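You operate a simulated robot arm through the tools that you are given. There is no shell and no other tool.

You are at the controls of a simulated robot arm. One attempt, no reset.

## Task
When the dock shows FULL, swap its battery with the teal driver's flat one.
Fine: lay the flat one on the table while you wait; dock off at FULL, on again once the flat one is in; press the full one home till the driver's lamp lights; leave the other batteries.

It is judged by the outcome, as a careful person would: the job done as asked, and still so three seconds after it is handed in. It fails if anything else is knocked over, pushed out of place, dropped, spilled or broken.

## Robot
A 6-joint arm with a two-finger parallel gripper, fixed in place. Base frame: the origin is on the floor under the middle of its stand, x ahead of it, y to its left, z up; the work surface is at about z = 0.88. Units: m, rad, N and s.
With the tool pointing down near the work surface it reaches from about 0.36 to 0.86 m from the base axis. Its first joint turns from -2.007 to 2.007 rad. Payload 3.43 kg.
The TCP is the grasp point between the finger pads, 0.034 m short of the fingertips. In the tool frame z runs along the fingers and y along their closing line. Largest opening 0.128 m; finger width 0.024, thickness 0.012; the body of the gripper, 0.048 by 0.13 m, starts 0.096 m behind the TCP.
Orientation is that of the tool frame in the base frame, as a unit quaternion [w, x, y, z]. With the fingers straight down and closing along the base's y, the tool's x points along the base's -x, its y along +y and its z along -z.

## Interface
- The arm moves only by the tool arm_command. Its argument "plan" is a list of rows, each an object of numbers (a shift or turn left out is 0, a gripper value left out holds the last): "tx", "ty", "tz": the shift along the base's x, y, z in units of 200 mm (1.0 is 200 mm); "ax", "ay", "az": the turn, a rotation vector about the base's x, y, z in units of 180 degrees (1.0 is 180 degrees); "hand": the finger opening in m, from 0 to 0.128. In form: [{"tx": .., "ty": .., "tz": .., "ax": .., "ay": .., "az": .., "hand": ..}, ...]. A call has 1 to 20 rows; each row is the pose to reach, as a shift and turn from the pose commanded when the call began. A call with a number of a shift or a turn outside -1 to 1 is refused whole. A row lasts 0.2 s, in which the tool goes at most 0.05 m and 0.15 rad; a call with a longer step from one row to the next is refused whole, and so is a gripper value outside its range. A pose out of reach is approached as far as the arm can. The call stops where the force on the tool passes 40 N (or 10 N more than at its start, if that is more) or the arm is blocked; 0.2 s more then pass. The fingers move at their own pace (about 0.108 m/s each) and stop on an object; they squeeze with about 24 N. The grip force told is the motor's: it shows also when the fingers shut on nothing. Time passes only in rows, and 0.2 s behind the last, so rows that repeat a pose let the fingers close. The reply holds the time, the measured pose of the TCP, the force on the tool along the base axes, the opening and the grip force, in the units named above and with some noise, with the torque about the TCP (base axes, N m) and any sound that the robot's microphone picked up.
- Cameras (640 x 400 px; columns grow to the right, rows downward): "scene" is fixed at [0.4079, 0.502, 1.6307]; the picture's right is [-0.83, -0.55, 0.00], its down [-0.43, 0.65, -0.63] and it looks along [0.35, -0.53, -0.77] (base axes); focal length 314 px, centre (320, 200). "wrist" rides on the gripper at [0.076, -0.011, -0.16] in the tool frame; the picture's right is [0.15, 0.99, 0.00], its down [-0.88, 0.13, -0.46] and it looks along [-0.45, 0.07, 0.89] (tool axes); focal length 234 px, centre (320, 200). There is no depth. A picture from a camera that has moved, and an enlarged one, comes with that camera's place and axes in the base frame and with its lens. The place of the scene camera against the robot may be out by one fixed shift of up to 0.012 m in any direction.
- camera(camera): a new picture of that camera. The clock stands still meanwhile.
- lift_body(by): moves the trunk up (or, below 0, down) by that many m; the arm rides with it, the base frame stays. It gives what a move gives, with no picture.
- inspect(camera, box): a new picture of the part [left, top, right, bottom] of that camera's present view, enlarged. The clock stands still meanwhile.
- finish_job(): hands the job in; it is judged then, once.

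Nothing tells you positions but the pictures and the camera data. Unless the task says otherwise, let go and move clear before handing in.

The tools are called after "Request:" as a command line: name --argument value ..., lists and objects as JSON in quotes. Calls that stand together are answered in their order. arm_command: Moves the arm, as the interface text tells. Its arguments: {"type":"object","properties":{"plan":{"type":"array","items":{"type":"object","properties":{"tx":{"type":"number"},"ty":{"type":"number"},"tz":{"type":"number"},"ax":{"type":"number"},"ay":{"type":"number"},"az":{"type":"number"},"hand":{"type":"number"}}}}},"required":["plan"]} The other tools are called the same way: lift_body (by) moves the trunk up or down; camera (camera) takes a picture; inspect (camera, box) takes an enlarged picture of a part of a camera's view; finish_job () hands the job in.

At the start:

```text
time_s: 0.0
tcp_pos: [0.4741, -0.0742, 1.182]
tool_rot: [0.0, 0.0, 1.0, 0.0]
force: [0.9, 0.4, 0.2]
ft_torque: [0.0, 0.02, 0.03]
gripper_width: 0.1279
grip_force: 0.1
trunk travel left (down, up): [-0.675, 0.115]
```

scene: 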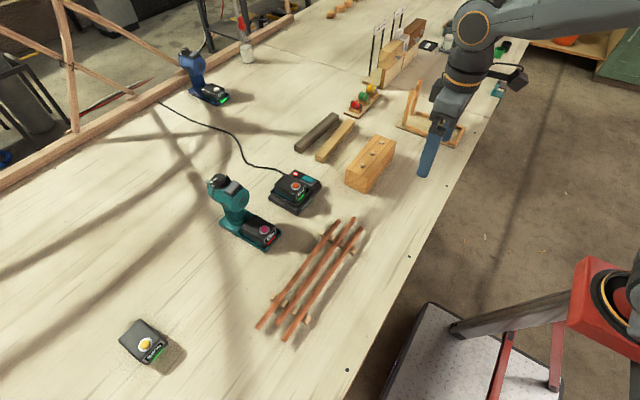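
wrist: 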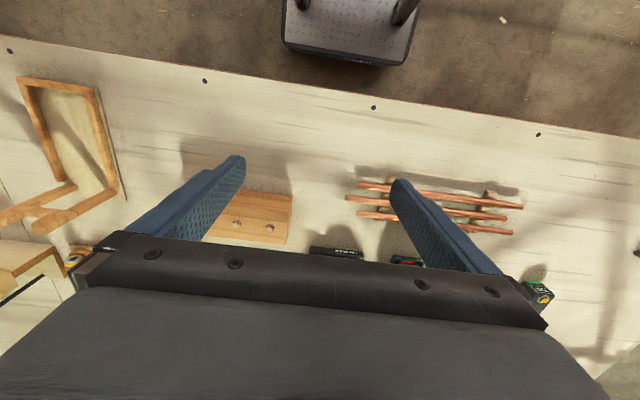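

I see a bench with a teal driver lying near a black charging dock, a blue driver behind, and a loose battery at the near left. I'll look closer at the dock, the teal driver and the loose battery before moving.

Request:
inspect --camera "scene" --box '[190, 150, 350, 260]'

Request:
inspect --camera "scene" --box '[260, 160, 330, 220]'

Request:
inspect --camera "scene" --box '[100, 300, 200, 370]'

Request:
inspect --camera "scene" --box '[160, 30, 260, 110]'

```text
3.64 times, centred on (270, 205) of scene
camera zoom: at [0.4079, 0.502, 1.6307], right [-0.83, -0.55, 0.0], down [-0.43, 0.65, -0.63], along [0.35, -0.53, -0.77], focal length 1141 px, centre (502, 182)
```

zoom: 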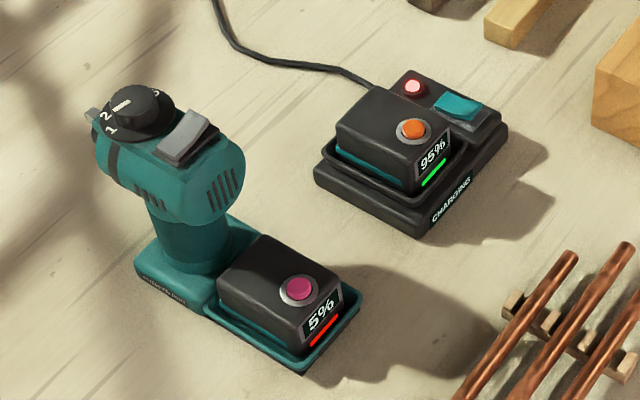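

```text
6.67 times, centred on (295, 190) of scene
camera zoom: at [0.4079, 0.502, 1.6307], right [-0.83, -0.55, 0.0], down [-0.43, 0.65, -0.63], along [0.35, -0.53, -0.77], focal length 2092 px, centre (487, 267)
```

zoom: 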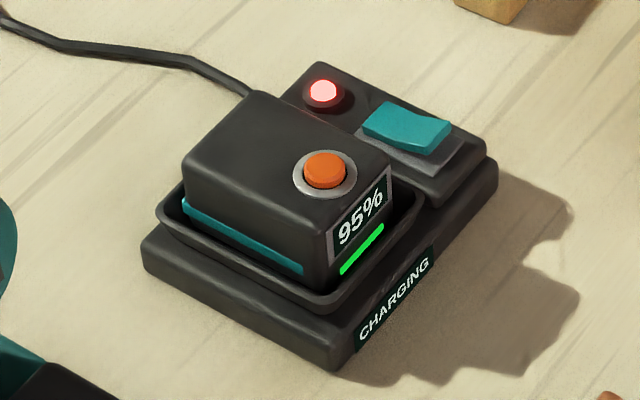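

```text
5.71 times, centred on (150, 335) of scene
camera zoom: at [0.4079, 0.502, 1.6307], right [-0.83, -0.55, 0.0], down [-0.43, 0.65, -0.63], along [0.35, -0.53, -0.77], focal length 1793 px, centre (1291, -571)
```

zoom: 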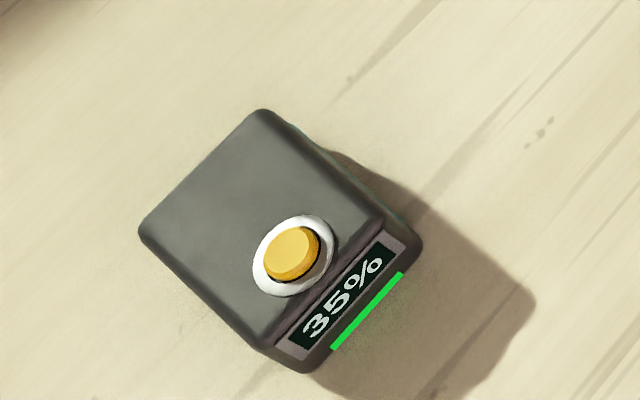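

```text
5.00 times, centred on (210, 70) of scene
camera zoom: at [0.4079, 0.502, 1.6307], right [-0.83, -0.55, 0.0], down [-0.43, 0.65, -0.63], along [0.35, -0.53, -0.77], focal length 1569 px, centre (870, 850)
```

zoom: 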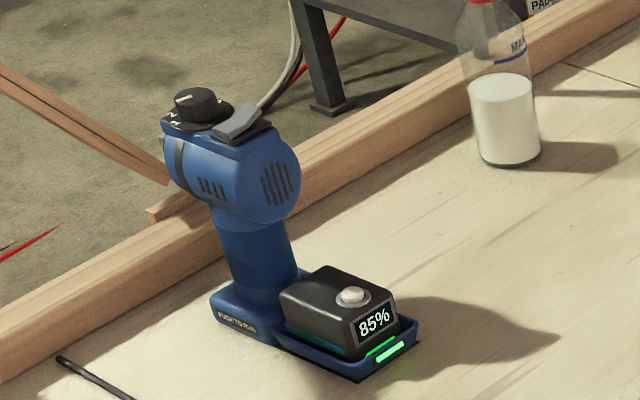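

The dock (x≈0.77–0.88, y≈-0.05–0.08) shows CHARGING at 95%, with its teal rocker on the right and its red lamp lit. The teal driver's foot and its 5% battery are at about x≈0.77–0.85, y≈0.15–0.23. Next I'll bring the wrist camera over them to refine these positions.

Request:
arm_command --plan '[{"tx": 0.16, "ty": 0.13}, {"tx": 0.33, "ty": 0.26}, {"tx": 0.5, "ty": 0.39}, {"tx": 0.66, "ty": 0.52}, {"tx": 0.83, "ty": 0.65}, {"tx": 0.95, "ty": 0.78}, {"tx": 0.95, "ty": 0.87}]'

Request:
camera --camera "wrist"

Request:
inspect --camera "scene" --box '[210, 150, 330, 250]'

```text
time_s: 1.6
tcp_pos: [0.6646, 0.1009, 1.1826]
tool_rot: [0.0, 0.001, 1.0, 0.001]
force: [-0.2, -0.6, -1.1]
ft_torque: [0.02, 0.0, 0.01]
gripper_width: 0.1281
grip_force: 0.0
trunk travel left (down, up): [-0.675, 0.115]
```

```text
taken
camera wrist: at [0.5894, 0.0901, 1.3418], right [-0.15, 0.99, 0.0], down [0.88, 0.13, 0.46], along [0.45, 0.07, -0.89], focal length 234 px, centre (320, 200)
```

wrist: 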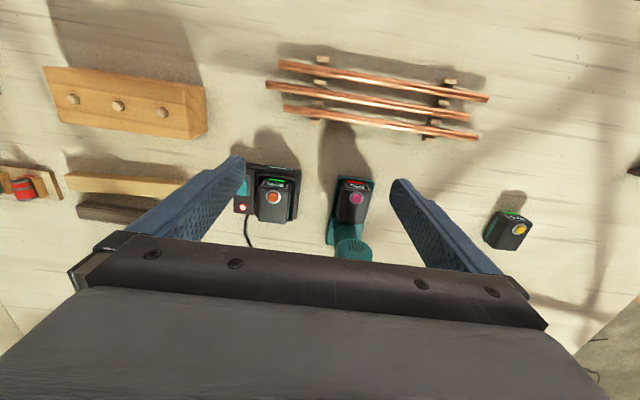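

```text
4.00 times, centred on (270, 200) of scene
camera zoom: at [0.4079, 0.502, 1.6307], right [-0.83, -0.55, 0.0], down [-0.43, 0.65, -0.63], along [0.35, -0.53, -0.77], focal length 1255 px, centre (520, 200)
```

zoom: 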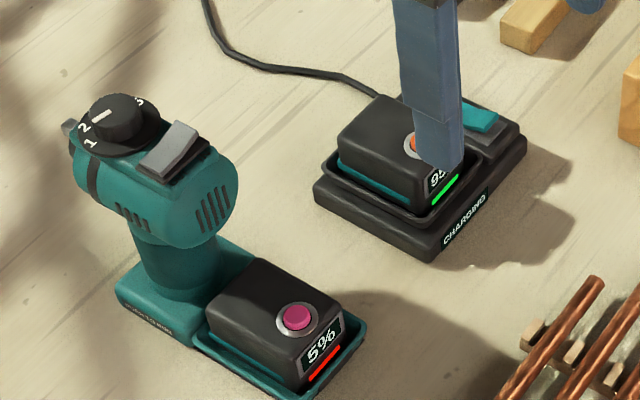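

The wrist camera now sees the dock and the teal driver between the fingers. I'll enlarge both to measure where they are.

Request:
inspect --camera "wrist" --box '[225, 150, 305, 230]'

Request:
inspect --camera "wrist" --box '[310, 165, 400, 265]'

```text
5.00 times, centred on (265, 190) of wrist
camera zoom: at [0.5894, 0.0901, 1.3418], right [-0.15, 0.99, 0.0], down [0.88, 0.13, 0.46], along [0.45, 0.07, -0.89], focal length 1171 px, centre (595, 250)
```

zoom: 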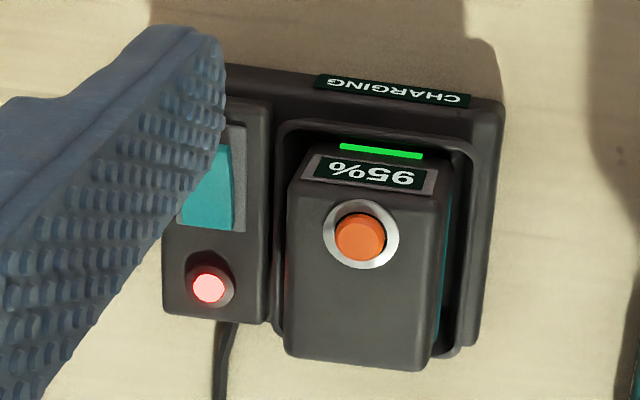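

```text
4.00 times, centred on (355, 215) of wrist
camera zoom: at [0.5894, 0.0901, 1.3418], right [-0.15, 0.99, 0.0], down [0.88, 0.13, 0.46], along [0.45, 0.07, -0.89], focal length 937 px, centre (180, 140)
```

zoom: 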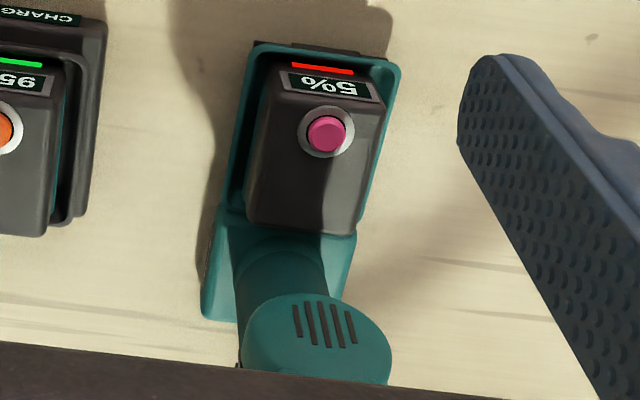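

From the two views, the flat battery's button is near (0.782, 0.192, 0.930) and its body centre near (0.806, 0.192). The docked battery's centre is near (0.818, 0.033), and the scene camera reads about 1 cm too far in x. Next I'll move in closer over the driver to see the tray walls and any latch.

Request:
arm_command --plan '[{"tx": 0.07, "ty": 0.11, "tz": -0.1}, {"tx": 0.14, "ty": 0.23, "tz": -0.2}, {"tx": 0.21, "ty": 0.34, "tz": -0.35}, {"tx": 0.28, "ty": 0.455, "tz": -0.5}]'

Request:
camera --camera "wrist"

Request:
inspect --camera "wrist" --box '[270, 120, 390, 220]'

Request:
inspect --camera "scene" --box '[250, 160, 340, 220]'

```text
time_s: 2.6
tcp_pos: [0.7234, 0.1892, 1.0807]
tool_rot: [0.001, 0.0, 1.0, 0.001]
force: [-0.6, -0.4, -0.1]
ft_torque: [0.05, -0.01, 0.03]
gripper_width: 0.1276
grip_force: 0.0
trunk travel left (down, up): [-0.675, 0.115]
```

```text
taken
camera wrist: at [0.6465, 0.1788, 1.2409], right [-0.15, 0.99, 0.0], down [0.88, 0.13, 0.46], along [0.45, 0.07, -0.89], focal length 234 px, centre (320, 200)
```

wrist: 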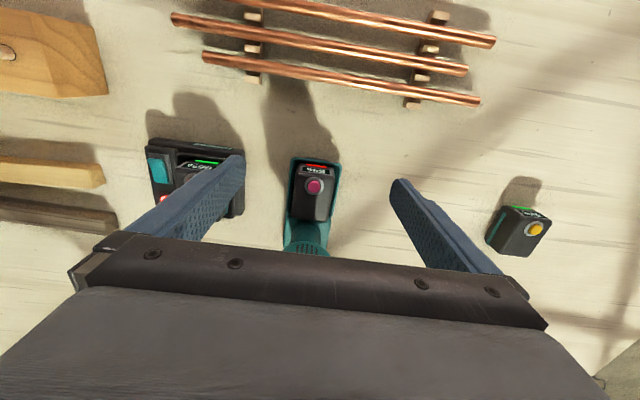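

```text
4.00 times, centred on (330, 170) of wrist
camera zoom: at [0.6465, 0.1788, 1.2409], right [-0.15, 0.99, 0.0], down [0.88, 0.13, 0.46], along [0.45, 0.07, -0.89], focal length 937 px, centre (280, 320)
```

zoom: 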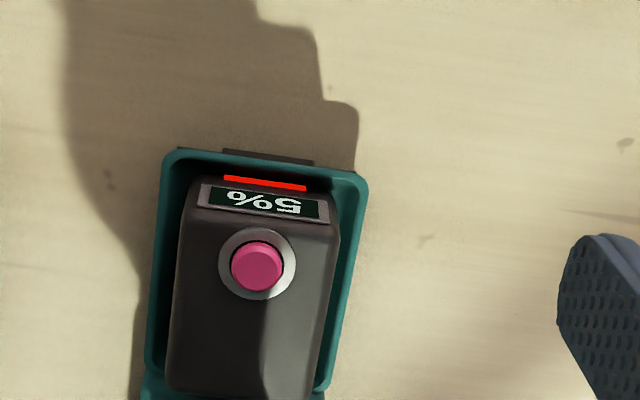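

```text
6.67 times, centred on (295, 190) of scene
camera zoom: at [0.4079, 0.502, 1.6307], right [-0.83, -0.55, 0.0], down [-0.43, 0.65, -0.63], along [0.35, -0.53, -0.77], focal length 2092 px, centre (487, 267)
```

zoom: 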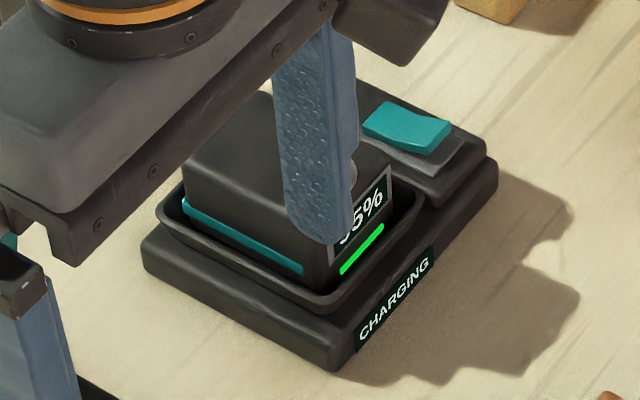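

The flat battery sits in a teal tray whose rim is at z≈0.905, and the side gap (~8 mm) is too narrow for the fingers. They must therefore grip the part of the battery above the rim. Next I'll narrow the opening and hover over the battery.

Request:
arm_command --plan '[{"tx": 0.1, "tz": 0.0, "hand": 0.072}, {"tx": 0.22, "tz": -0.08}, {"tx": 0.34, "tz": -0.2}, {"tx": 0.42, "tz": -0.34}, {"tx": 0.42, "tz": -0.46}]'

Request:
camera --camera "wrist"

Request:
camera --camera "scene"

Request:
inspect --camera "scene" --box '[200, 150, 330, 250]'

```text
time_s: 3.8
tcp_pos: [0.8057, 0.1887, 0.991]
tool_rot: [0.0, 0.0, 1.0, 0.001]
force: [-0.4, 0.4, 0.8]
ft_torque: [-0.03, 0.01, -0.04]
gripper_width: 0.0722
grip_force: 0.0
trunk travel left (down, up): [-0.675, 0.115]
```

```text
taken
camera wrist: at [0.7282, 0.1785, 1.1497], right [-0.15, 0.99, 0.0], down [0.88, 0.13, 0.46], along [0.45, 0.07, -0.89], focal length 234 px, centre (320, 200)
```

wrist: 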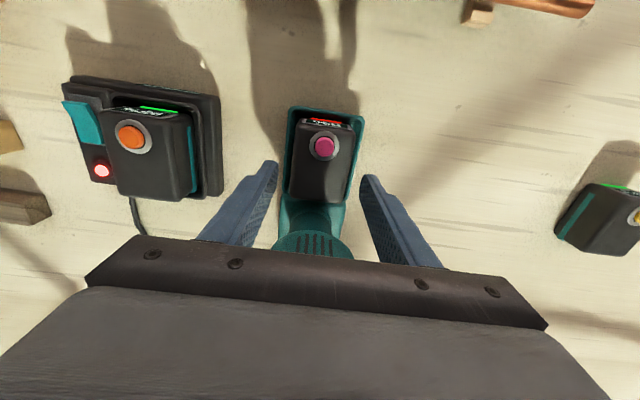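

```text
taken
```

scene: 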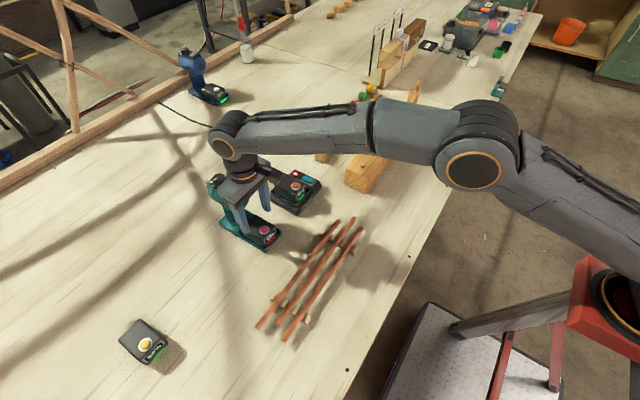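

```text
4.00 times, centred on (265, 200) of scene
camera zoom: at [0.4079, 0.502, 1.6307], right [-0.83, -0.55, 0.0], down [-0.43, 0.65, -0.63], along [0.35, -0.53, -0.77], focal length 1255 px, centre (540, 200)
```

zoom: 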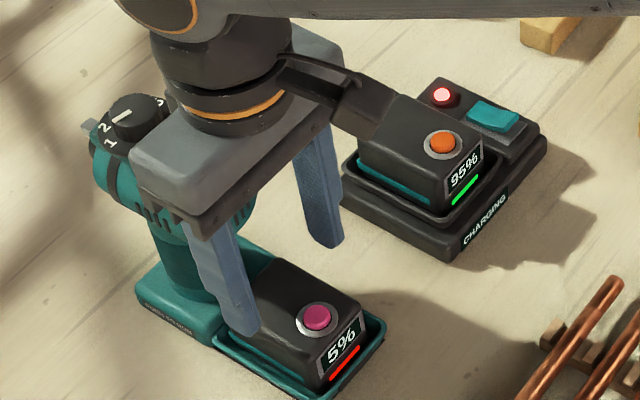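

The fingers straddle the battery from above, with tips at about z≈0.957. I'll zoom in to check the centring before lowering.

Request:
inspect --camera "wrist" --box '[265, 95, 375, 215]'

Request:
inspect --camera "wrist" --box '[60, 70, 230, 210]'

```text
3.33 times, centred on (320, 155) of wrist
camera zoom: at [0.7282, 0.1785, 1.1497], right [-0.15, 0.99, 0.0], down [0.88, 0.13, 0.46], along [0.45, 0.07, -0.89], focal length 781 px, centre (320, 350)
```

zoom: 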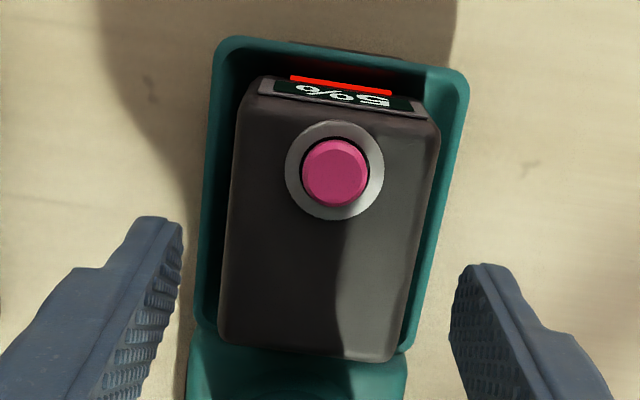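

```text
2.86 times, centred on (145, 140) of wrist
camera zoom: at [0.7282, 0.1785, 1.1497], right [-0.15, 0.99, 0.0], down [0.88, 0.13, 0.46], along [0.45, 0.07, -0.89], focal length 669 px, centre (820, 371)
```

zoom: 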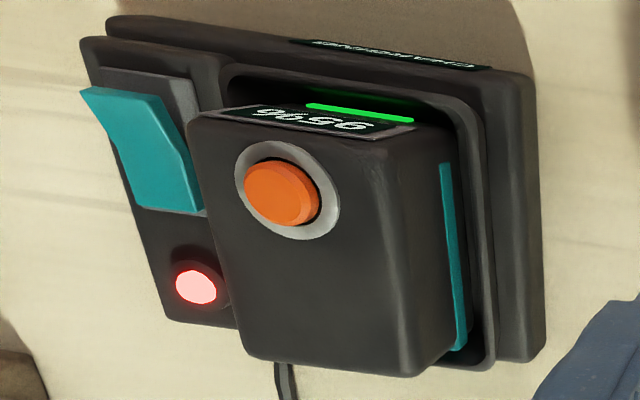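

The opening is centred to within about 2 mm, so I'll shift slightly in +y. Then I'll lower the fingertips to just above the tray rim.

Request:
arm_command --plan '[{"ty": 0.011, "tz": -0.06}, {"ty": 0.011, "tz": -0.13}, {"ty": 0.011, "tz": -0.19}, {"ty": 0.011, "tz": -0.22}]'

Request:
inspect --camera "wrist" --box '[255, 85, 385, 215]'

Request:
inspect --camera "scene" --box '[200, 170, 300, 260]'

```text
time_s: 4.8
tcp_pos: [0.8053, 0.1934, 0.9473]
tool_rot: [0.002, 0.001, 1.0, 0.0]
force: [-3.7, -2.0, 11.4]
ft_torque: [0.12, -0.76, -0.03]
gripper_width: 0.0722
grip_force: 0.0
trunk travel left (down, up): [-0.675, 0.115]
```

```text
3.08 times, centred on (320, 150) of wrist
camera zoom: at [0.728, 0.182, 1.108], right [-0.15, 0.99, 0.0], down [0.88, 0.13, 0.46], along [0.45, 0.07, -0.89], focal length 720 px, centre (320, 354)
```

zoom: 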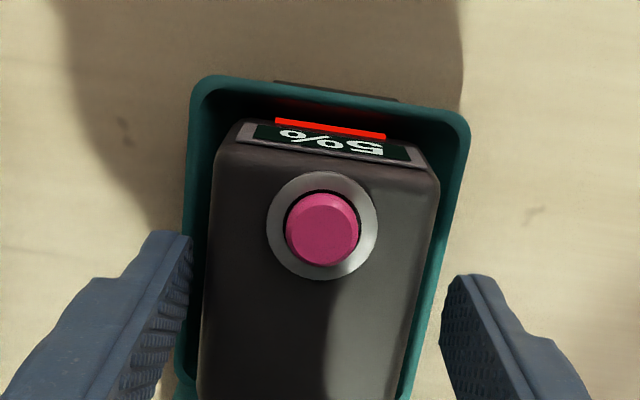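

```text
4.44 times, centred on (250, 215) of scene
camera zoom: at [0.4079, 0.502, 1.6307], right [-0.83, -0.55, 0.0], down [-0.43, 0.65, -0.63], along [0.35, -0.53, -0.77], focal length 1395 px, centre (631, 133)
```

zoom: 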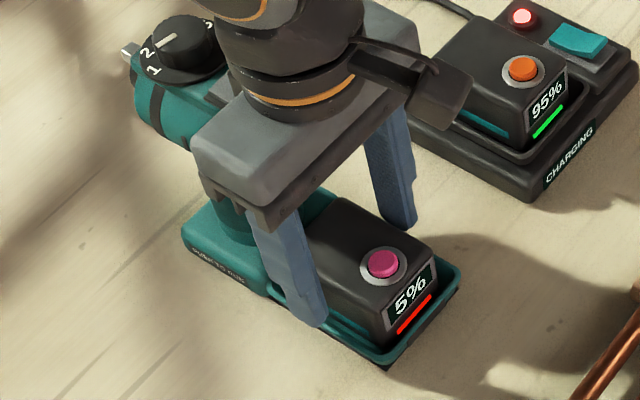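

The tool feels about 11 N, and the torque says the gripper's body is touching the driver's head rather than the fingers touching the tray. I'll back up at once. Then I'll tilt the tool about y so its body leans away from the head while the pads stay flush with the battery sides.

Request:
arm_command --plan '[{"tz": 0.08}, {"tz": 0.2}, {"tx": -0.01, "tz": 0.22, "ay": -0.03}, {"tx": -0.02, "tz": 0.22, "ay": -0.06}, {"tx": -0.03, "tz": 0.22, "ay": -0.09}, {"tx": -0.03, "tz": 0.22, "ay": -0.09}]'

Request:
camera --camera "wrist"

Request:
inspect --camera "scene" --box '[200, 160, 320, 250]'

```text
time_s: 6.2
tcp_pos: [0.7981, 0.1929, 0.9914]
tool_rot: [0.141, -0.001, 0.99, 0.001]
force: [-0.7, -1.1, 0.0]
ft_torque: [0.01, 0.03, -0.01]
gripper_width: 0.072
grip_force: 0.1
trunk travel left (down, up): [-0.675, 0.115]
```

```text
taken
camera wrist: at [0.6804, 0.1824, 1.1235], right [-0.14, 0.99, -0.04], down [0.72, 0.13, 0.68], along [0.68, 0.07, -0.73], focal length 234 px, centre (320, 200)
```

wrist: 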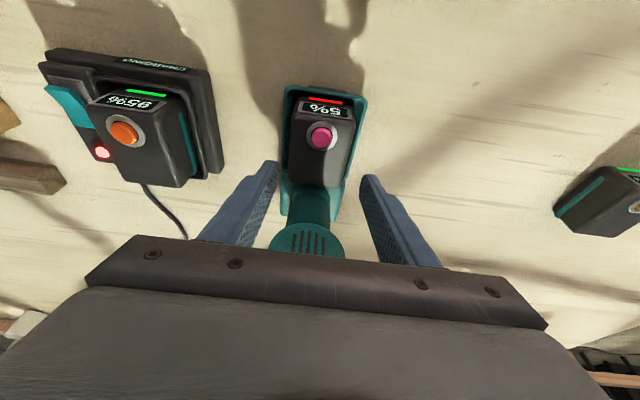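

```text
4.44 times, centred on (260, 205) of scene
camera zoom: at [0.4079, 0.502, 1.6307], right [-0.83, -0.55, 0.0], down [-0.43, 0.65, -0.63], along [0.35, -0.53, -0.77], focal length 1395 px, centre (587, 178)
```

zoom: 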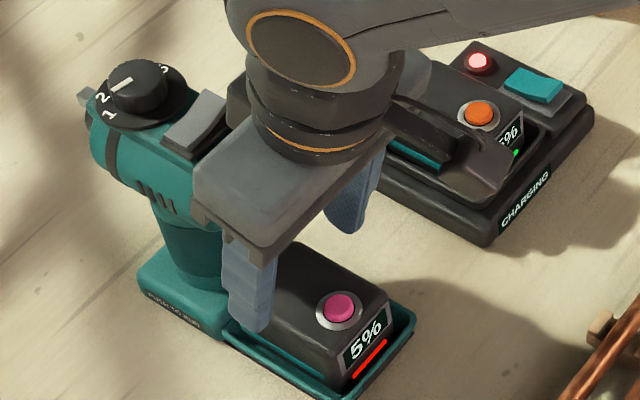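

The tool is now tilted about 16° and clear of the head. I'll lower again to just above the rim and check the force.

Request:
arm_command --plan '[{"tz": -0.07}, {"tz": -0.14}, {"tz": -0.19}, {"tz": -0.215}]'

Request:
inspect --camera "wrist" --box '[255, 75, 385, 205]'

Request:
inspect --camera "scene" --box '[200, 170, 320, 260]'

```text
time_s: 7.2
tcp_pos: [0.7987, 0.1931, 0.9479]
tool_rot: [0.141, 0.0, 0.99, 0.0]
force: [0.2, 0.3, -1.2]
ft_torque: [0.0, -0.03, 0.0]
gripper_width: 0.0718
grip_force: 0.0
trunk travel left (down, up): [-0.675, 0.115]
```

```text
3.08 times, centred on (320, 140) of wrist
camera zoom: at [0.6806, 0.1824, 1.0796], right [-0.14, 0.99, -0.04], down [0.72, 0.13, 0.68], along [0.68, 0.07, -0.73], focal length 720 px, centre (320, 385)
```

zoom: 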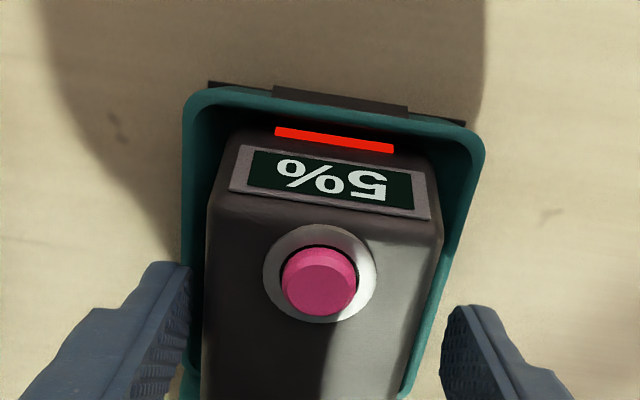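

```text
4.44 times, centred on (260, 215) of scene
camera zoom: at [0.4079, 0.502, 1.6307], right [-0.83, -0.55, 0.0], down [-0.43, 0.65, -0.63], along [0.35, -0.53, -0.77], focal length 1395 px, centre (587, 133)
```

zoom: 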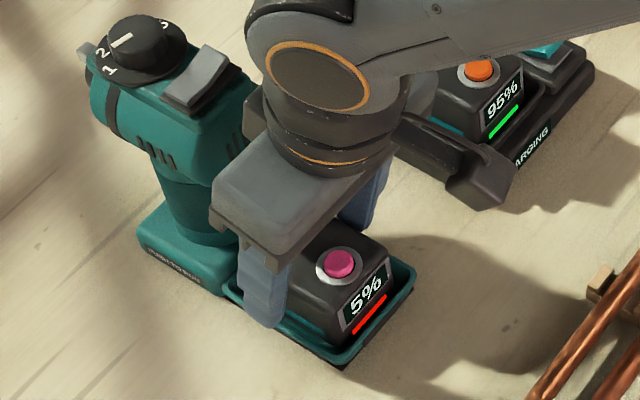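

There is no contact and the driver hasn't moved. I'll lower a few more millimetres for a better hold, checking for rim contact.

Request:
arm_command --plan '[{"tz": -0.008}, {"tz": -0.016}, {"tz": -0.02}]'

```text
time_s: 8.0
tcp_pos: [0.7982, 0.1918, 0.9425]
tool_rot: [0.141, 0.0, 0.99, 0.0]
force: [-0.1, 0.5, 0.6]
ft_torque: [0.0, 0.0, 0.01]
gripper_width: 0.072
grip_force: 0.1
trunk travel left (down, up): [-0.675, 0.115]
```

There is still no contact at TCP z≈0.943, so the tips are just above the rim. I'll close on the battery.

Request:
arm_command --plan '[{"hand": 0.06}, {"hand": 0.045}, {"hand": 0.045}]'

Request:
inspect --camera "wrist" --box '[255, 75, 385, 205]'

Request:
inspect --camera "scene" --box '[200, 170, 320, 260]'

```text
time_s: 8.8
tcp_pos: [0.7992, 0.1921, 0.9444]
tool_rot: [0.14, 0.0, 0.99, 0.0]
force: [-0.4, -6.8, 1.2]
ft_torque: [-0.3, 0.02, -0.26]
gripper_width: 0.0578
grip_force: 24.1
trunk travel left (down, up): [-0.675, 0.115]
```

```text
3.08 times, centred on (320, 140) of wrist
camera zoom: at [0.6806, 0.1814, 1.0761], right [-0.14, 0.99, -0.04], down [0.72, 0.13, 0.68], along [0.68, 0.07, -0.73], focal length 720 px, centre (320, 385)
```

zoom: 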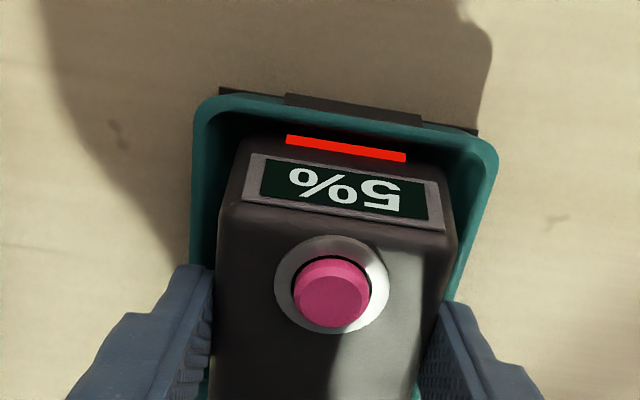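

```text
4.44 times, centred on (260, 215) of scene
camera zoom: at [0.4079, 0.502, 1.6307], right [-0.83, -0.55, 0.0], down [-0.43, 0.65, -0.63], along [0.35, -0.53, -0.77], focal length 1395 px, centre (587, 133)
```

zoom: 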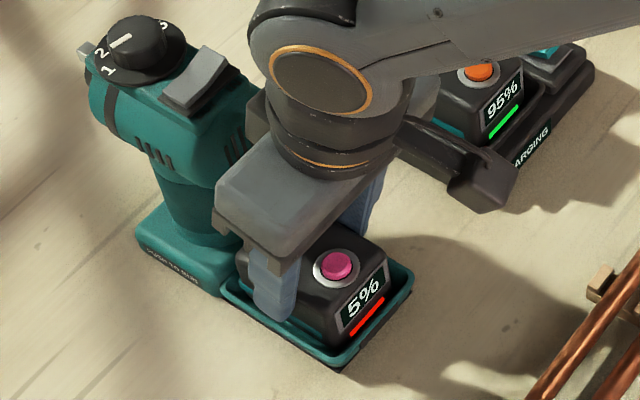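

It's gripped at 0.058 m wide with about 7 N of side load, so I'm slightly off-centre. I'll ease that off before lifting.

Request:
arm_command --plan '[{"ty": -0.005}, {"ty": -0.008}]'

```text
time_s: 9.4
tcp_pos: [0.7997, 0.1915, 0.9425]
tool_rot: [0.142, 0.0, 0.99, 0.0]
force: [-1.7, -3.6, 0.0]
ft_torque: [-0.14, 0.1, -0.38]
gripper_width: 0.0579
grip_force: 23.6
trunk travel left (down, up): [-0.675, 0.115]
```

The side load has halved. I'll take out the rest and then lift slowly, watching the force.

Request:
arm_command --plan '[{"ty": -0.007}, {"ty": -0.007, "tz": 0.01}, {"ty": -0.007, "tz": 0.025}, {"ty": -0.007, "tz": 0.045}]'

Request:
inspect --camera "wrist" --box '[255, 75, 385, 205]'

Request:
inspect --camera "scene" --box '[200, 170, 320, 260]'

```text
time_s: 10.4
tcp_pos: [0.7978, 0.1895, 0.9508]
tool_rot: [0.14, 0.001, 0.99, -0.001]
force: [-0.7, 0.7, -10.4]
ft_torque: [0.0, 0.62, 0.01]
gripper_width: 0.0576
grip_force: 23.4
trunk travel left (down, up): [-0.675, 0.115]
```

```text
3.08 times, centred on (320, 140) of wrist
camera zoom: at [0.6803, 0.18, 1.0844], right [-0.14, 0.99, -0.04], down [0.72, 0.13, 0.68], along [0.68, 0.07, -0.73], focal length 720 px, centre (320, 385)
```

zoom: 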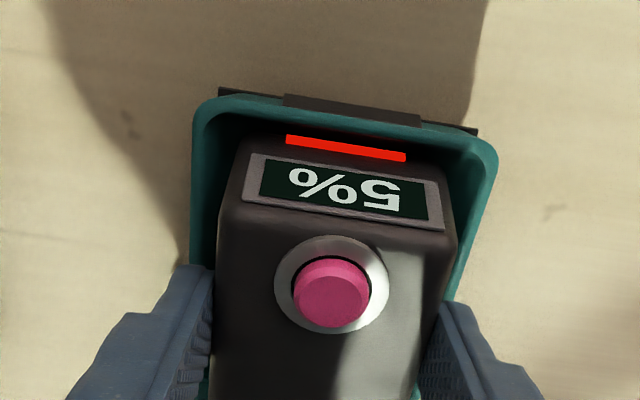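

```text
4.44 times, centred on (260, 215) of scene
camera zoom: at [0.4079, 0.502, 1.6307], right [-0.83, -0.55, 0.0], down [-0.43, 0.65, -0.63], along [0.35, -0.53, -0.77], focal length 1395 px, centre (587, 133)
```

zoom: 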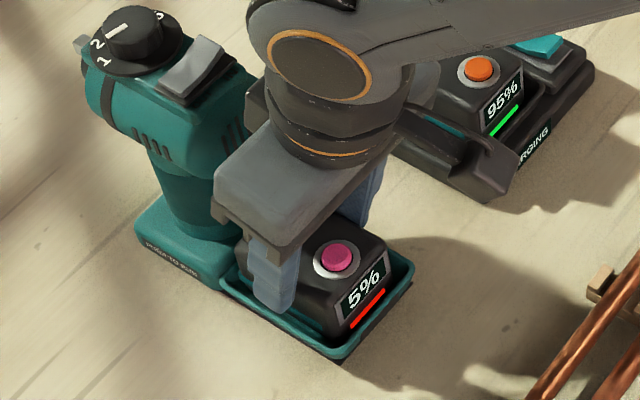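

The whole driver is rising with the battery (10 N), so the battery is latched in. The button on top is probably the release. I'll set the driver straight back down and let go.

Request:
arm_command --plan '[{"tz": -0.02}, {"tz": -0.035}, {"tz": -0.045}, {"tz": -0.045}]'

Request:
inspect --camera "scene" --box '[200, 170, 320, 260]'

```text
time_s: 11.4
tcp_pos: [0.7986, 0.19, 0.9442]
tool_rot: [0.142, 0.001, 0.99, 0.0]
force: [-1.8, -0.9, -3.4]
ft_torque: [-0.01, 0.04, -0.04]
gripper_width: 0.0578
grip_force: 24.3
trunk travel left (down, up): [-0.675, 0.115]
```

```text
4.44 times, centred on (260, 215) of scene
camera zoom: at [0.4079, 0.502, 1.6307], right [-0.83, -0.55, 0.0], down [-0.43, 0.65, -0.63], along [0.35, -0.53, -0.77], focal length 1395 px, centre (587, 133)
```

zoom: 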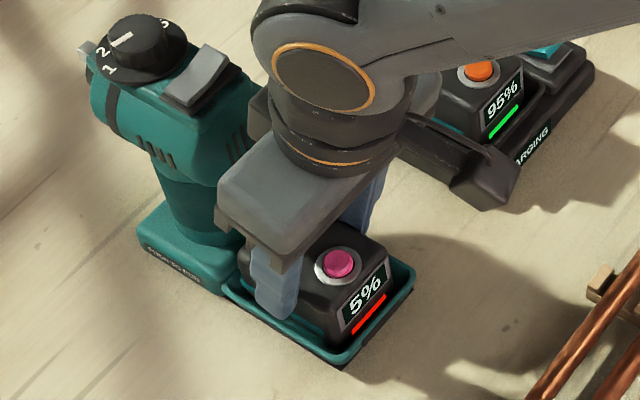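

The driver is back in place with a little residual lift. I'll lower 1 mm more, open, and back off upward.

Request:
arm_command --plan '[{"tz": -0.004}, {"tz": -0.005}, {"tz": -0.005, "hand": 0.068}, {"tz": -0.005, "hand": 0.074}, {"tz": 0.05}, {"tz": 0.15}, {"tz": 0.3}]'

Request:
camera --camera "wrist"

Request:
inspect --camera "wrist" --box '[255, 75, 385, 205]'

Request:
inspect --camera "scene" --box '[200, 160, 340, 260]'

```text
time_s: 13.0
tcp_pos: [0.7986, 0.1898, 1.0034]
tool_rot: [0.14, 0.001, 0.99, 0.0]
force: [0.7, -0.4, -0.2]
ft_torque: [-0.03, 0.02, -0.01]
gripper_width: 0.0741
grip_force: 0.1
trunk travel left (down, up): [-0.675, 0.115]
```

```text
taken
camera wrist: at [0.6807, 0.1796, 1.136], right [-0.14, 0.99, -0.04], down [0.72, 0.13, 0.68], along [0.68, 0.07, -0.73], focal length 234 px, centre (320, 200)
```

wrist: 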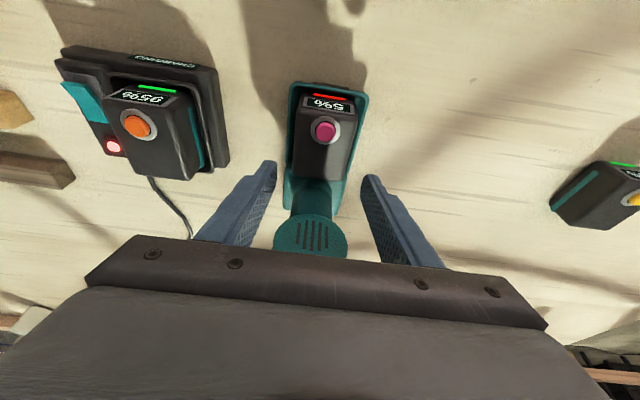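

```text
3.08 times, centred on (320, 140) of wrist
camera zoom: at [0.6807, 0.1796, 1.136], right [-0.14, 0.99, -0.04], down [0.72, 0.13, 0.68], along [0.68, 0.07, -0.73], focal length 720 px, centre (320, 385)
```

zoom: 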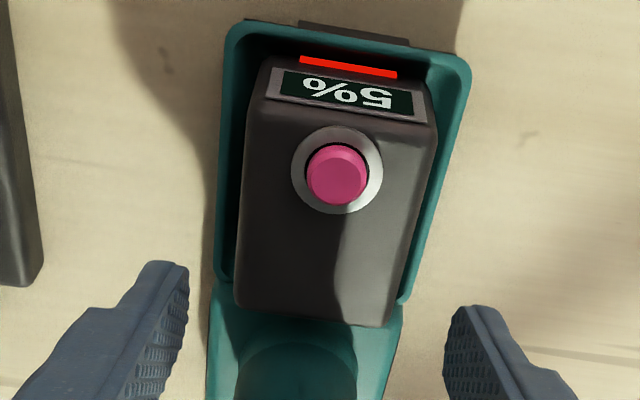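

```text
4.00 times, centred on (270, 210) of scene
camera zoom: at [0.4079, 0.502, 1.6307], right [-0.83, -0.55, 0.0], down [-0.43, 0.65, -0.63], along [0.35, -0.53, -0.77], focal length 1255 px, centre (520, 160)
```

zoom: 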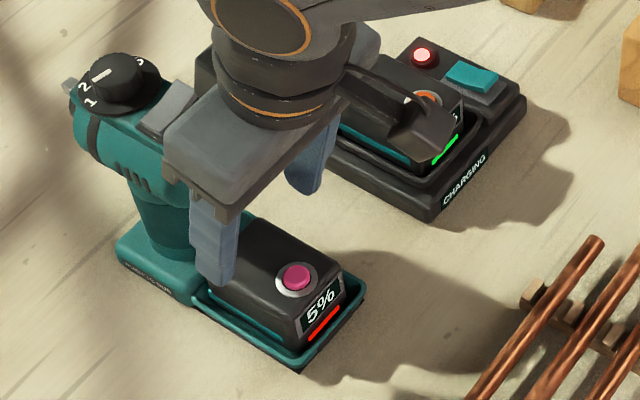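

The driver is back where it stood and still upright. I'll try the magenta button as the latch release, with the fingers closed and the tool vertical over (0.783, 0.190).

Request:
arm_command --plan '[{"tx": -0.025, "ay": 0.03, "hand": 0.03}, {"tx": -0.05, "ay": 0.06, "hand": 0.0}, {"tx": -0.076, "ay": 0.09, "hand": 0.0}, {"tx": -0.076, "ay": 0.09, "tz": -0.06, "hand": 0.0}, {"tx": -0.076, "ay": 0.09, "tz": -0.12, "hand": 0.0}, {"tx": -0.076, "ay": 0.09, "tz": -0.15, "hand": 0.0}]'

Request:
inspect --camera "wrist" --box '[255, 105, 385, 235]'

Request:
inspect --camera "scene" --box '[220, 160, 320, 260]'

```text
time_s: 14.4
tcp_pos: [0.7839, 0.1893, 0.9737]
tool_rot: [0.0, 0.0, 1.0, 0.0]
force: [0.4, -0.1, -0.3]
ft_torque: [-0.01, 0.02, -0.02]
gripper_width: 0.0
grip_force: 23.8
trunk travel left (down, up): [-0.675, 0.115]
```

```text
3.08 times, centred on (320, 170) of wrist
camera zoom: at [0.7072, 0.1792, 1.1335], right [-0.15, 0.99, 0.0], down [0.88, 0.13, 0.46], along [0.45, 0.07, -0.89], focal length 720 px, centre (320, 292)
```

zoom: 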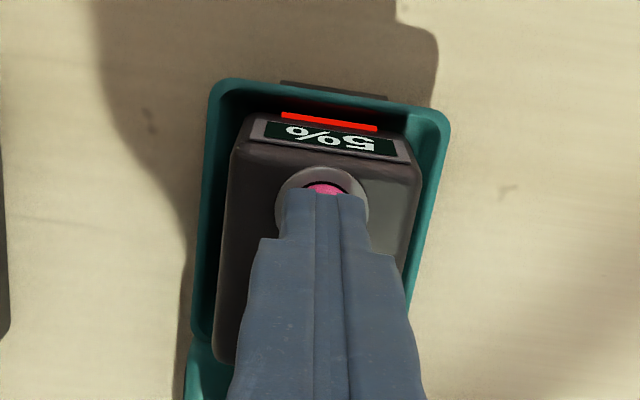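

```text
4.00 times, centred on (270, 210) of scene
camera zoom: at [0.4079, 0.502, 1.6307], right [-0.83, -0.55, 0.0], down [-0.43, 0.65, -0.63], along [0.35, -0.53, -0.77], focal length 1255 px, centre (520, 160)
```

zoom: 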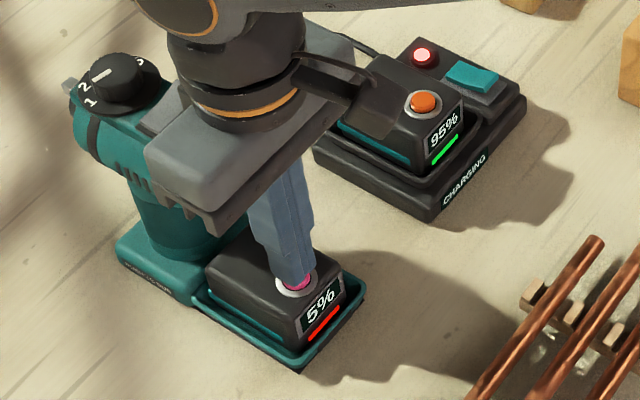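

The closed fingertips are right over the button. I'll press slowly and watch the force.

Request:
arm_command --plan '[{"tz": -0.02}, {"tz": -0.035}, {"tz": -0.045}, {"tz": -0.055}]'

Request:
inspect --camera "scene" --box '[220, 160, 320, 260]'

```text
time_s: 15.4
tcp_pos: [0.784, 0.1906, 0.9652]
tool_rot: [0.002, 0.0, 1.0, 0.001]
force: [-4.7, -0.2, 30.7]
ft_torque: [0.0, 0.19, 0.03]
gripper_width: 0.0
grip_force: 24.2
trunk travel left (down, up): [-0.675, 0.115]
heard: click
```

```text
4.00 times, centred on (270, 210) of scene
camera zoom: at [0.4079, 0.502, 1.6307], right [-0.83, -0.55, 0.0], down [-0.43, 0.65, -0.63], along [0.35, -0.53, -0.77], focal length 1255 px, centre (520, 160)
```

zoom: 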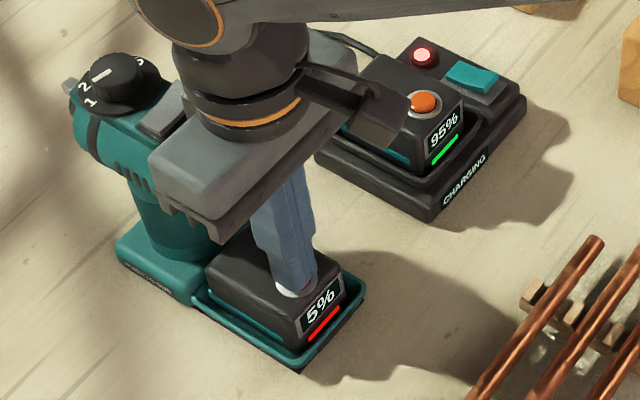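

A click: the button went in at about 30 N. I'll lift off and see whether the battery is free.

Request:
arm_command --plan '[{"tz": 0.03}, {"tz": 0.1}, {"tz": 0.2}, {"tz": 0.2, "hand": 0.03}, {"tz": 0.2, "hand": 0.074}]'

Request:
inspect --camera "wrist" --box '[255, 95, 385, 225]'

Request:
inspect --camera "scene" --box '[220, 160, 320, 260]'

```text
time_s: 16.6
tcp_pos: [0.7827, 0.1895, 1.0023]
tool_rot: [-0.001, 0.0, 1.0, 0.0]
force: [0.9, 0.0, -0.4]
ft_torque: [0.01, 0.0, 0.03]
gripper_width: 0.0739
grip_force: 0.0
trunk travel left (down, up): [-0.675, 0.115]
```

```text
3.08 times, centred on (320, 160) of wrist
camera zoom: at [0.7065, 0.1789, 1.1624], right [-0.15, 0.99, 0.0], down [0.88, 0.13, 0.46], along [0.45, 0.07, -0.89], focal length 720 px, centre (320, 323)
```

zoom: 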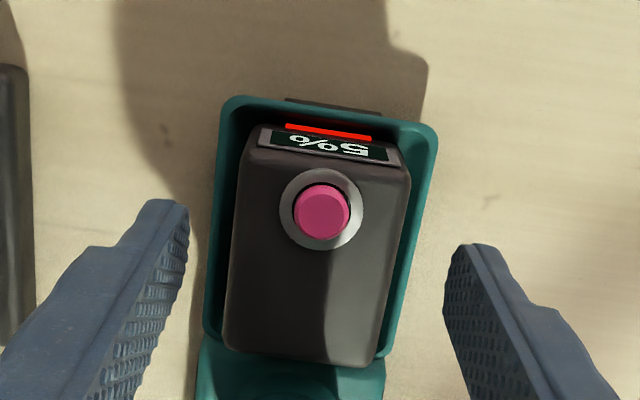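

```text
4.00 times, centred on (270, 210) of scene
camera zoom: at [0.4079, 0.502, 1.6307], right [-0.83, -0.55, 0.0], down [-0.43, 0.65, -0.63], along [0.35, -0.53, -0.77], focal length 1255 px, centre (520, 160)
```

zoom: 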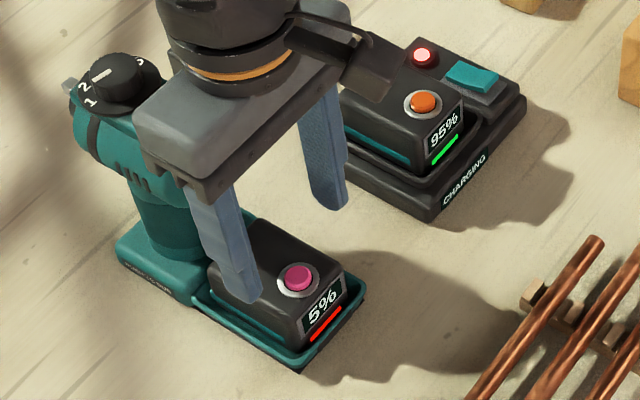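

The battery now looks slightly raised, so the latch seems released. I'll grip it again with the tilted tool and lift gently, checking the weight.

Request:
arm_command --plan '[{"tx": 0.025, "ay": -0.03}, {"tx": 0.05, "ay": -0.06}, {"tx": 0.076, "ay": -0.09}, {"tx": 0.076, "ay": -0.09, "tz": -0.1}, {"tx": 0.076, "ay": -0.09, "tz": -0.2}, {"tx": 0.076, "ay": -0.09, "tz": -0.26}, {"tx": 0.076, "ay": -0.09, "tz": -0.293}, {"tx": 0.076, "ay": -0.09, "tz": -0.293, "hand": 0.06}, {"tx": 0.076, "ay": -0.09, "tz": -0.293, "hand": 0.045}, {"tx": 0.076, "ay": -0.09, "tz": -0.293, "hand": 0.045}]'

Request:
inspect --camera "wrist" --box '[255, 75, 385, 205]'

Request:
inspect --camera "scene" --box '[220, 160, 320, 260]'

```text
time_s: 18.8
tcp_pos: [0.799, 0.1909, 0.9437]
tool_rot: [0.141, 0.0, 0.99, 0.0]
force: [-0.9, 0.0, 0.2]
ft_torque: [-0.03, -0.11, 0.02]
gripper_width: 0.0578
grip_force: 24.4
trunk travel left (down, up): [-0.675, 0.115]
```

```text
3.08 times, centred on (320, 140) of wrist
camera zoom: at [0.6803, 0.1798, 1.0762], right [-0.14, 0.99, -0.04], down [0.72, 0.13, 0.68], along [0.68, 0.07, -0.73], focal length 720 px, centre (320, 385)
```

zoom: 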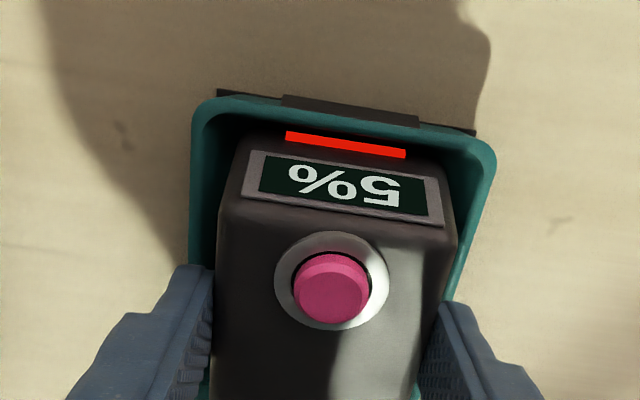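

```text
4.00 times, centred on (270, 210) of scene
camera zoom: at [0.4079, 0.502, 1.6307], right [-0.83, -0.55, 0.0], down [-0.43, 0.65, -0.63], along [0.35, -0.53, -0.77], focal length 1255 px, centre (520, 160)
```

zoom: 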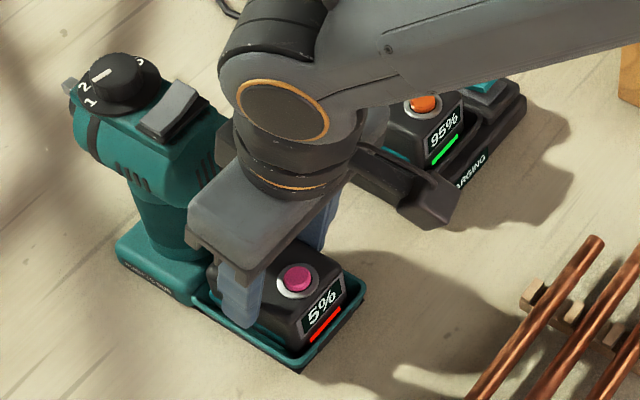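

Gripped cleanly with no side load. I'll lift a few millimetres to see whether only the battery comes.

Request:
arm_command --plan '[{"tz": 0.01}, {"tz": 0.025}, {"tz": 0.04}]'

Request:
inspect --camera "wrist" --box '[255, 75, 385, 205]'

Request:
inspect --camera "scene" --box '[220, 160, 320, 260]'

```text
time_s: 19.6
tcp_pos: [0.7981, 0.1899, 0.9509]
tool_rot: [0.141, 0.0, 0.99, -0.001]
force: [-0.1, -0.2, -4.0]
ft_torque: [-0.01, 0.0, 0.0]
gripper_width: 0.0578
grip_force: 23.7
trunk travel left (down, up): [-0.675, 0.115]
```

```text
3.08 times, centred on (320, 140) of wrist
camera zoom: at [0.6807, 0.1795, 1.0838], right [-0.14, 0.99, -0.04], down [0.72, 0.13, 0.68], along [0.68, 0.07, -0.73], focal length 720 px, centre (320, 385)
```

zoom: 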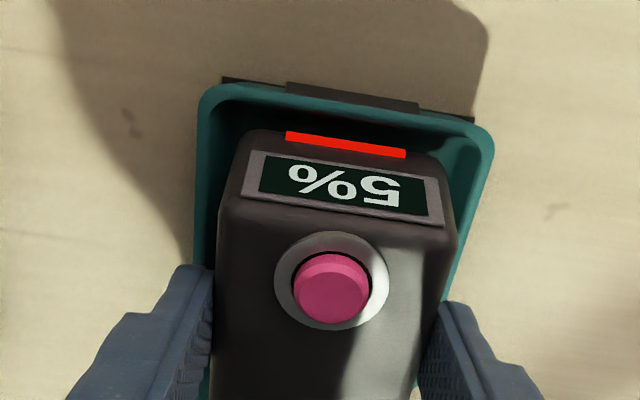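

```text
4.00 times, centred on (270, 210) of scene
camera zoom: at [0.4079, 0.502, 1.6307], right [-0.83, -0.55, 0.0], down [-0.43, 0.65, -0.63], along [0.35, -0.53, -0.77], focal length 1255 px, centre (520, 160)
```

zoom: 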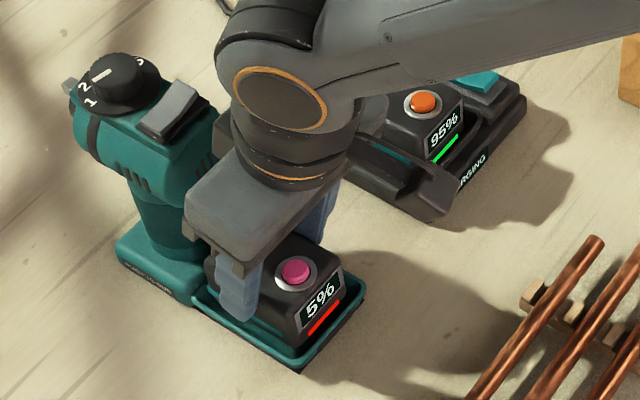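

Only the battery rises (about 4 N) and the driver stays put. I'll lift it clear of the tray, draw it back from the driver's head, and carry it over free table near (0.72, 0.32).

Request:
arm_command --plan '[{"tz": 0.05}, {"tz": 0.1}, {"tz": 0.15}, {"tx": -0.08, "tz": 0.18}, {"tx": -0.2, "tz": 0.24}, {"tx": -0.3, "tz": 0.34}, {"tx": -0.39, "tz": 0.42, "ty": 0.05}, {"tx": -0.39, "tz": 0.42, "ty": 0.22}, {"tx": -0.39, "tz": 0.42, "ty": 0.4}, {"tx": -0.39, "tz": 0.4, "ty": 0.55}, {"tx": -0.39, "tz": 0.35, "ty": 0.65}]'

Request:
camera --camera "wrist"

Request:
camera --camera "scene"

Request:
inspect --camera "scene" --box '[200, 150, 340, 250]'

```text
time_s: 22.0
tcp_pos: [0.7199, 0.3206, 1.0221]
tool_rot: [0.14, 0.0, 0.99, 0.0]
force: [-0.6, -0.1, -0.5]
ft_torque: [0.03, 0.04, 0.05]
gripper_width: 0.0452
grip_force: 0.0
trunk travel left (down, up): [-0.675, 0.115]
```

```text
taken
camera wrist: at [0.602, 0.31, 1.1549], right [-0.14, 0.99, -0.04], down [0.72, 0.13, 0.68], along [0.68, 0.07, -0.73], focal length 234 px, centre (320, 200)
```

wrist: 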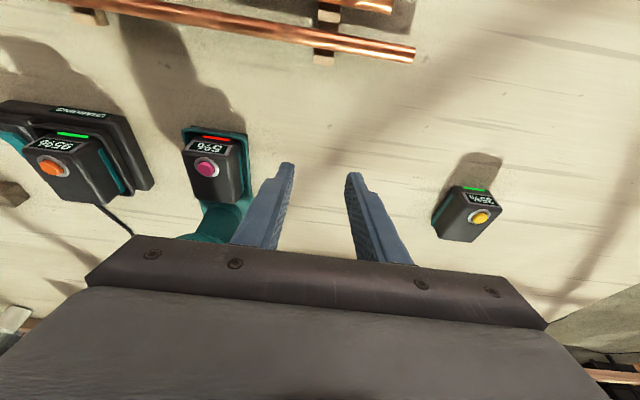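

```text
taken
```

scene: 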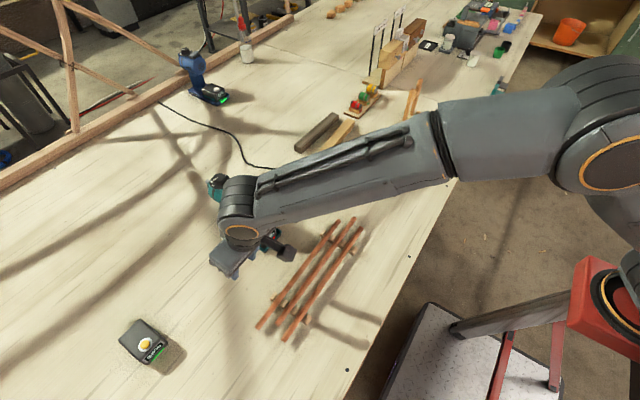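

```text
4.00 times, centred on (270, 200) of scene
camera zoom: at [0.4079, 0.502, 1.6307], right [-0.83, -0.55, 0.0], down [-0.43, 0.65, -0.63], along [0.35, -0.53, -0.77], focal length 1255 px, centre (520, 200)
```

zoom: 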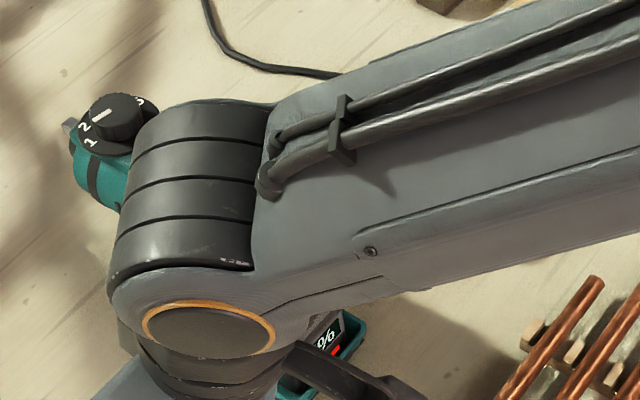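

The fingers are at 0.045 m, so the battery slipped out of the grip and is still at the driver. I'll look closely at the state of the battery and driver.

Request:
inspect --camera "wrist" --box '[160, 110, 290, 250]'

Request:
inspect --camera "wrist" --box '[0, 80, 160, 220]'

```text
2.86 times, centred on (225, 180) of wrist
camera zoom: at [0.602, 0.31, 1.1549], right [-0.14, 0.99, -0.04], down [0.72, 0.13, 0.68], along [0.68, 0.07, -0.73], focal length 669 px, centre (591, 257)
```

zoom: 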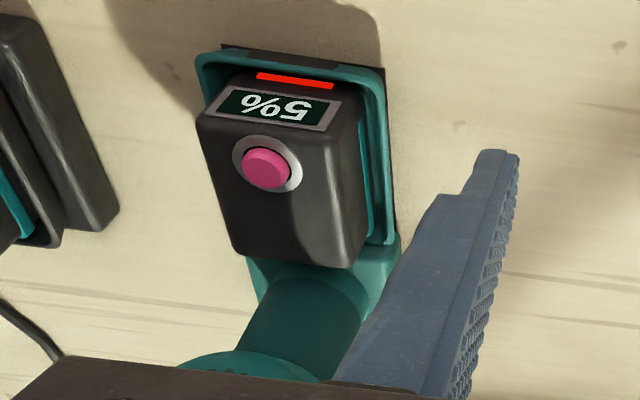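

```text
2.86 times, centred on (80, 150) of wrist
camera zoom: at [0.602, 0.31, 1.1549], right [-0.14, 0.99, -0.04], down [0.72, 0.13, 0.68], along [0.68, 0.07, -0.73], focal length 669 px, centre (1006, 343)
```

zoom: 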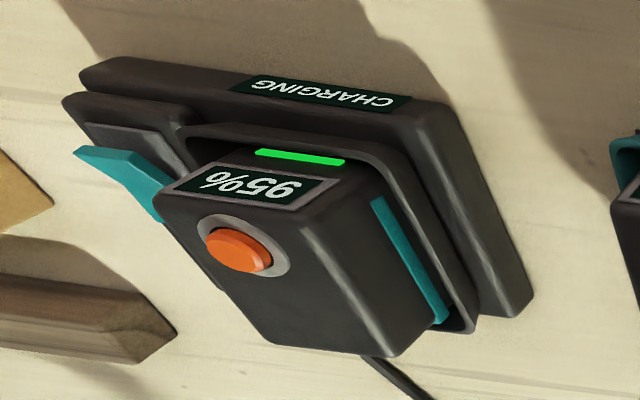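

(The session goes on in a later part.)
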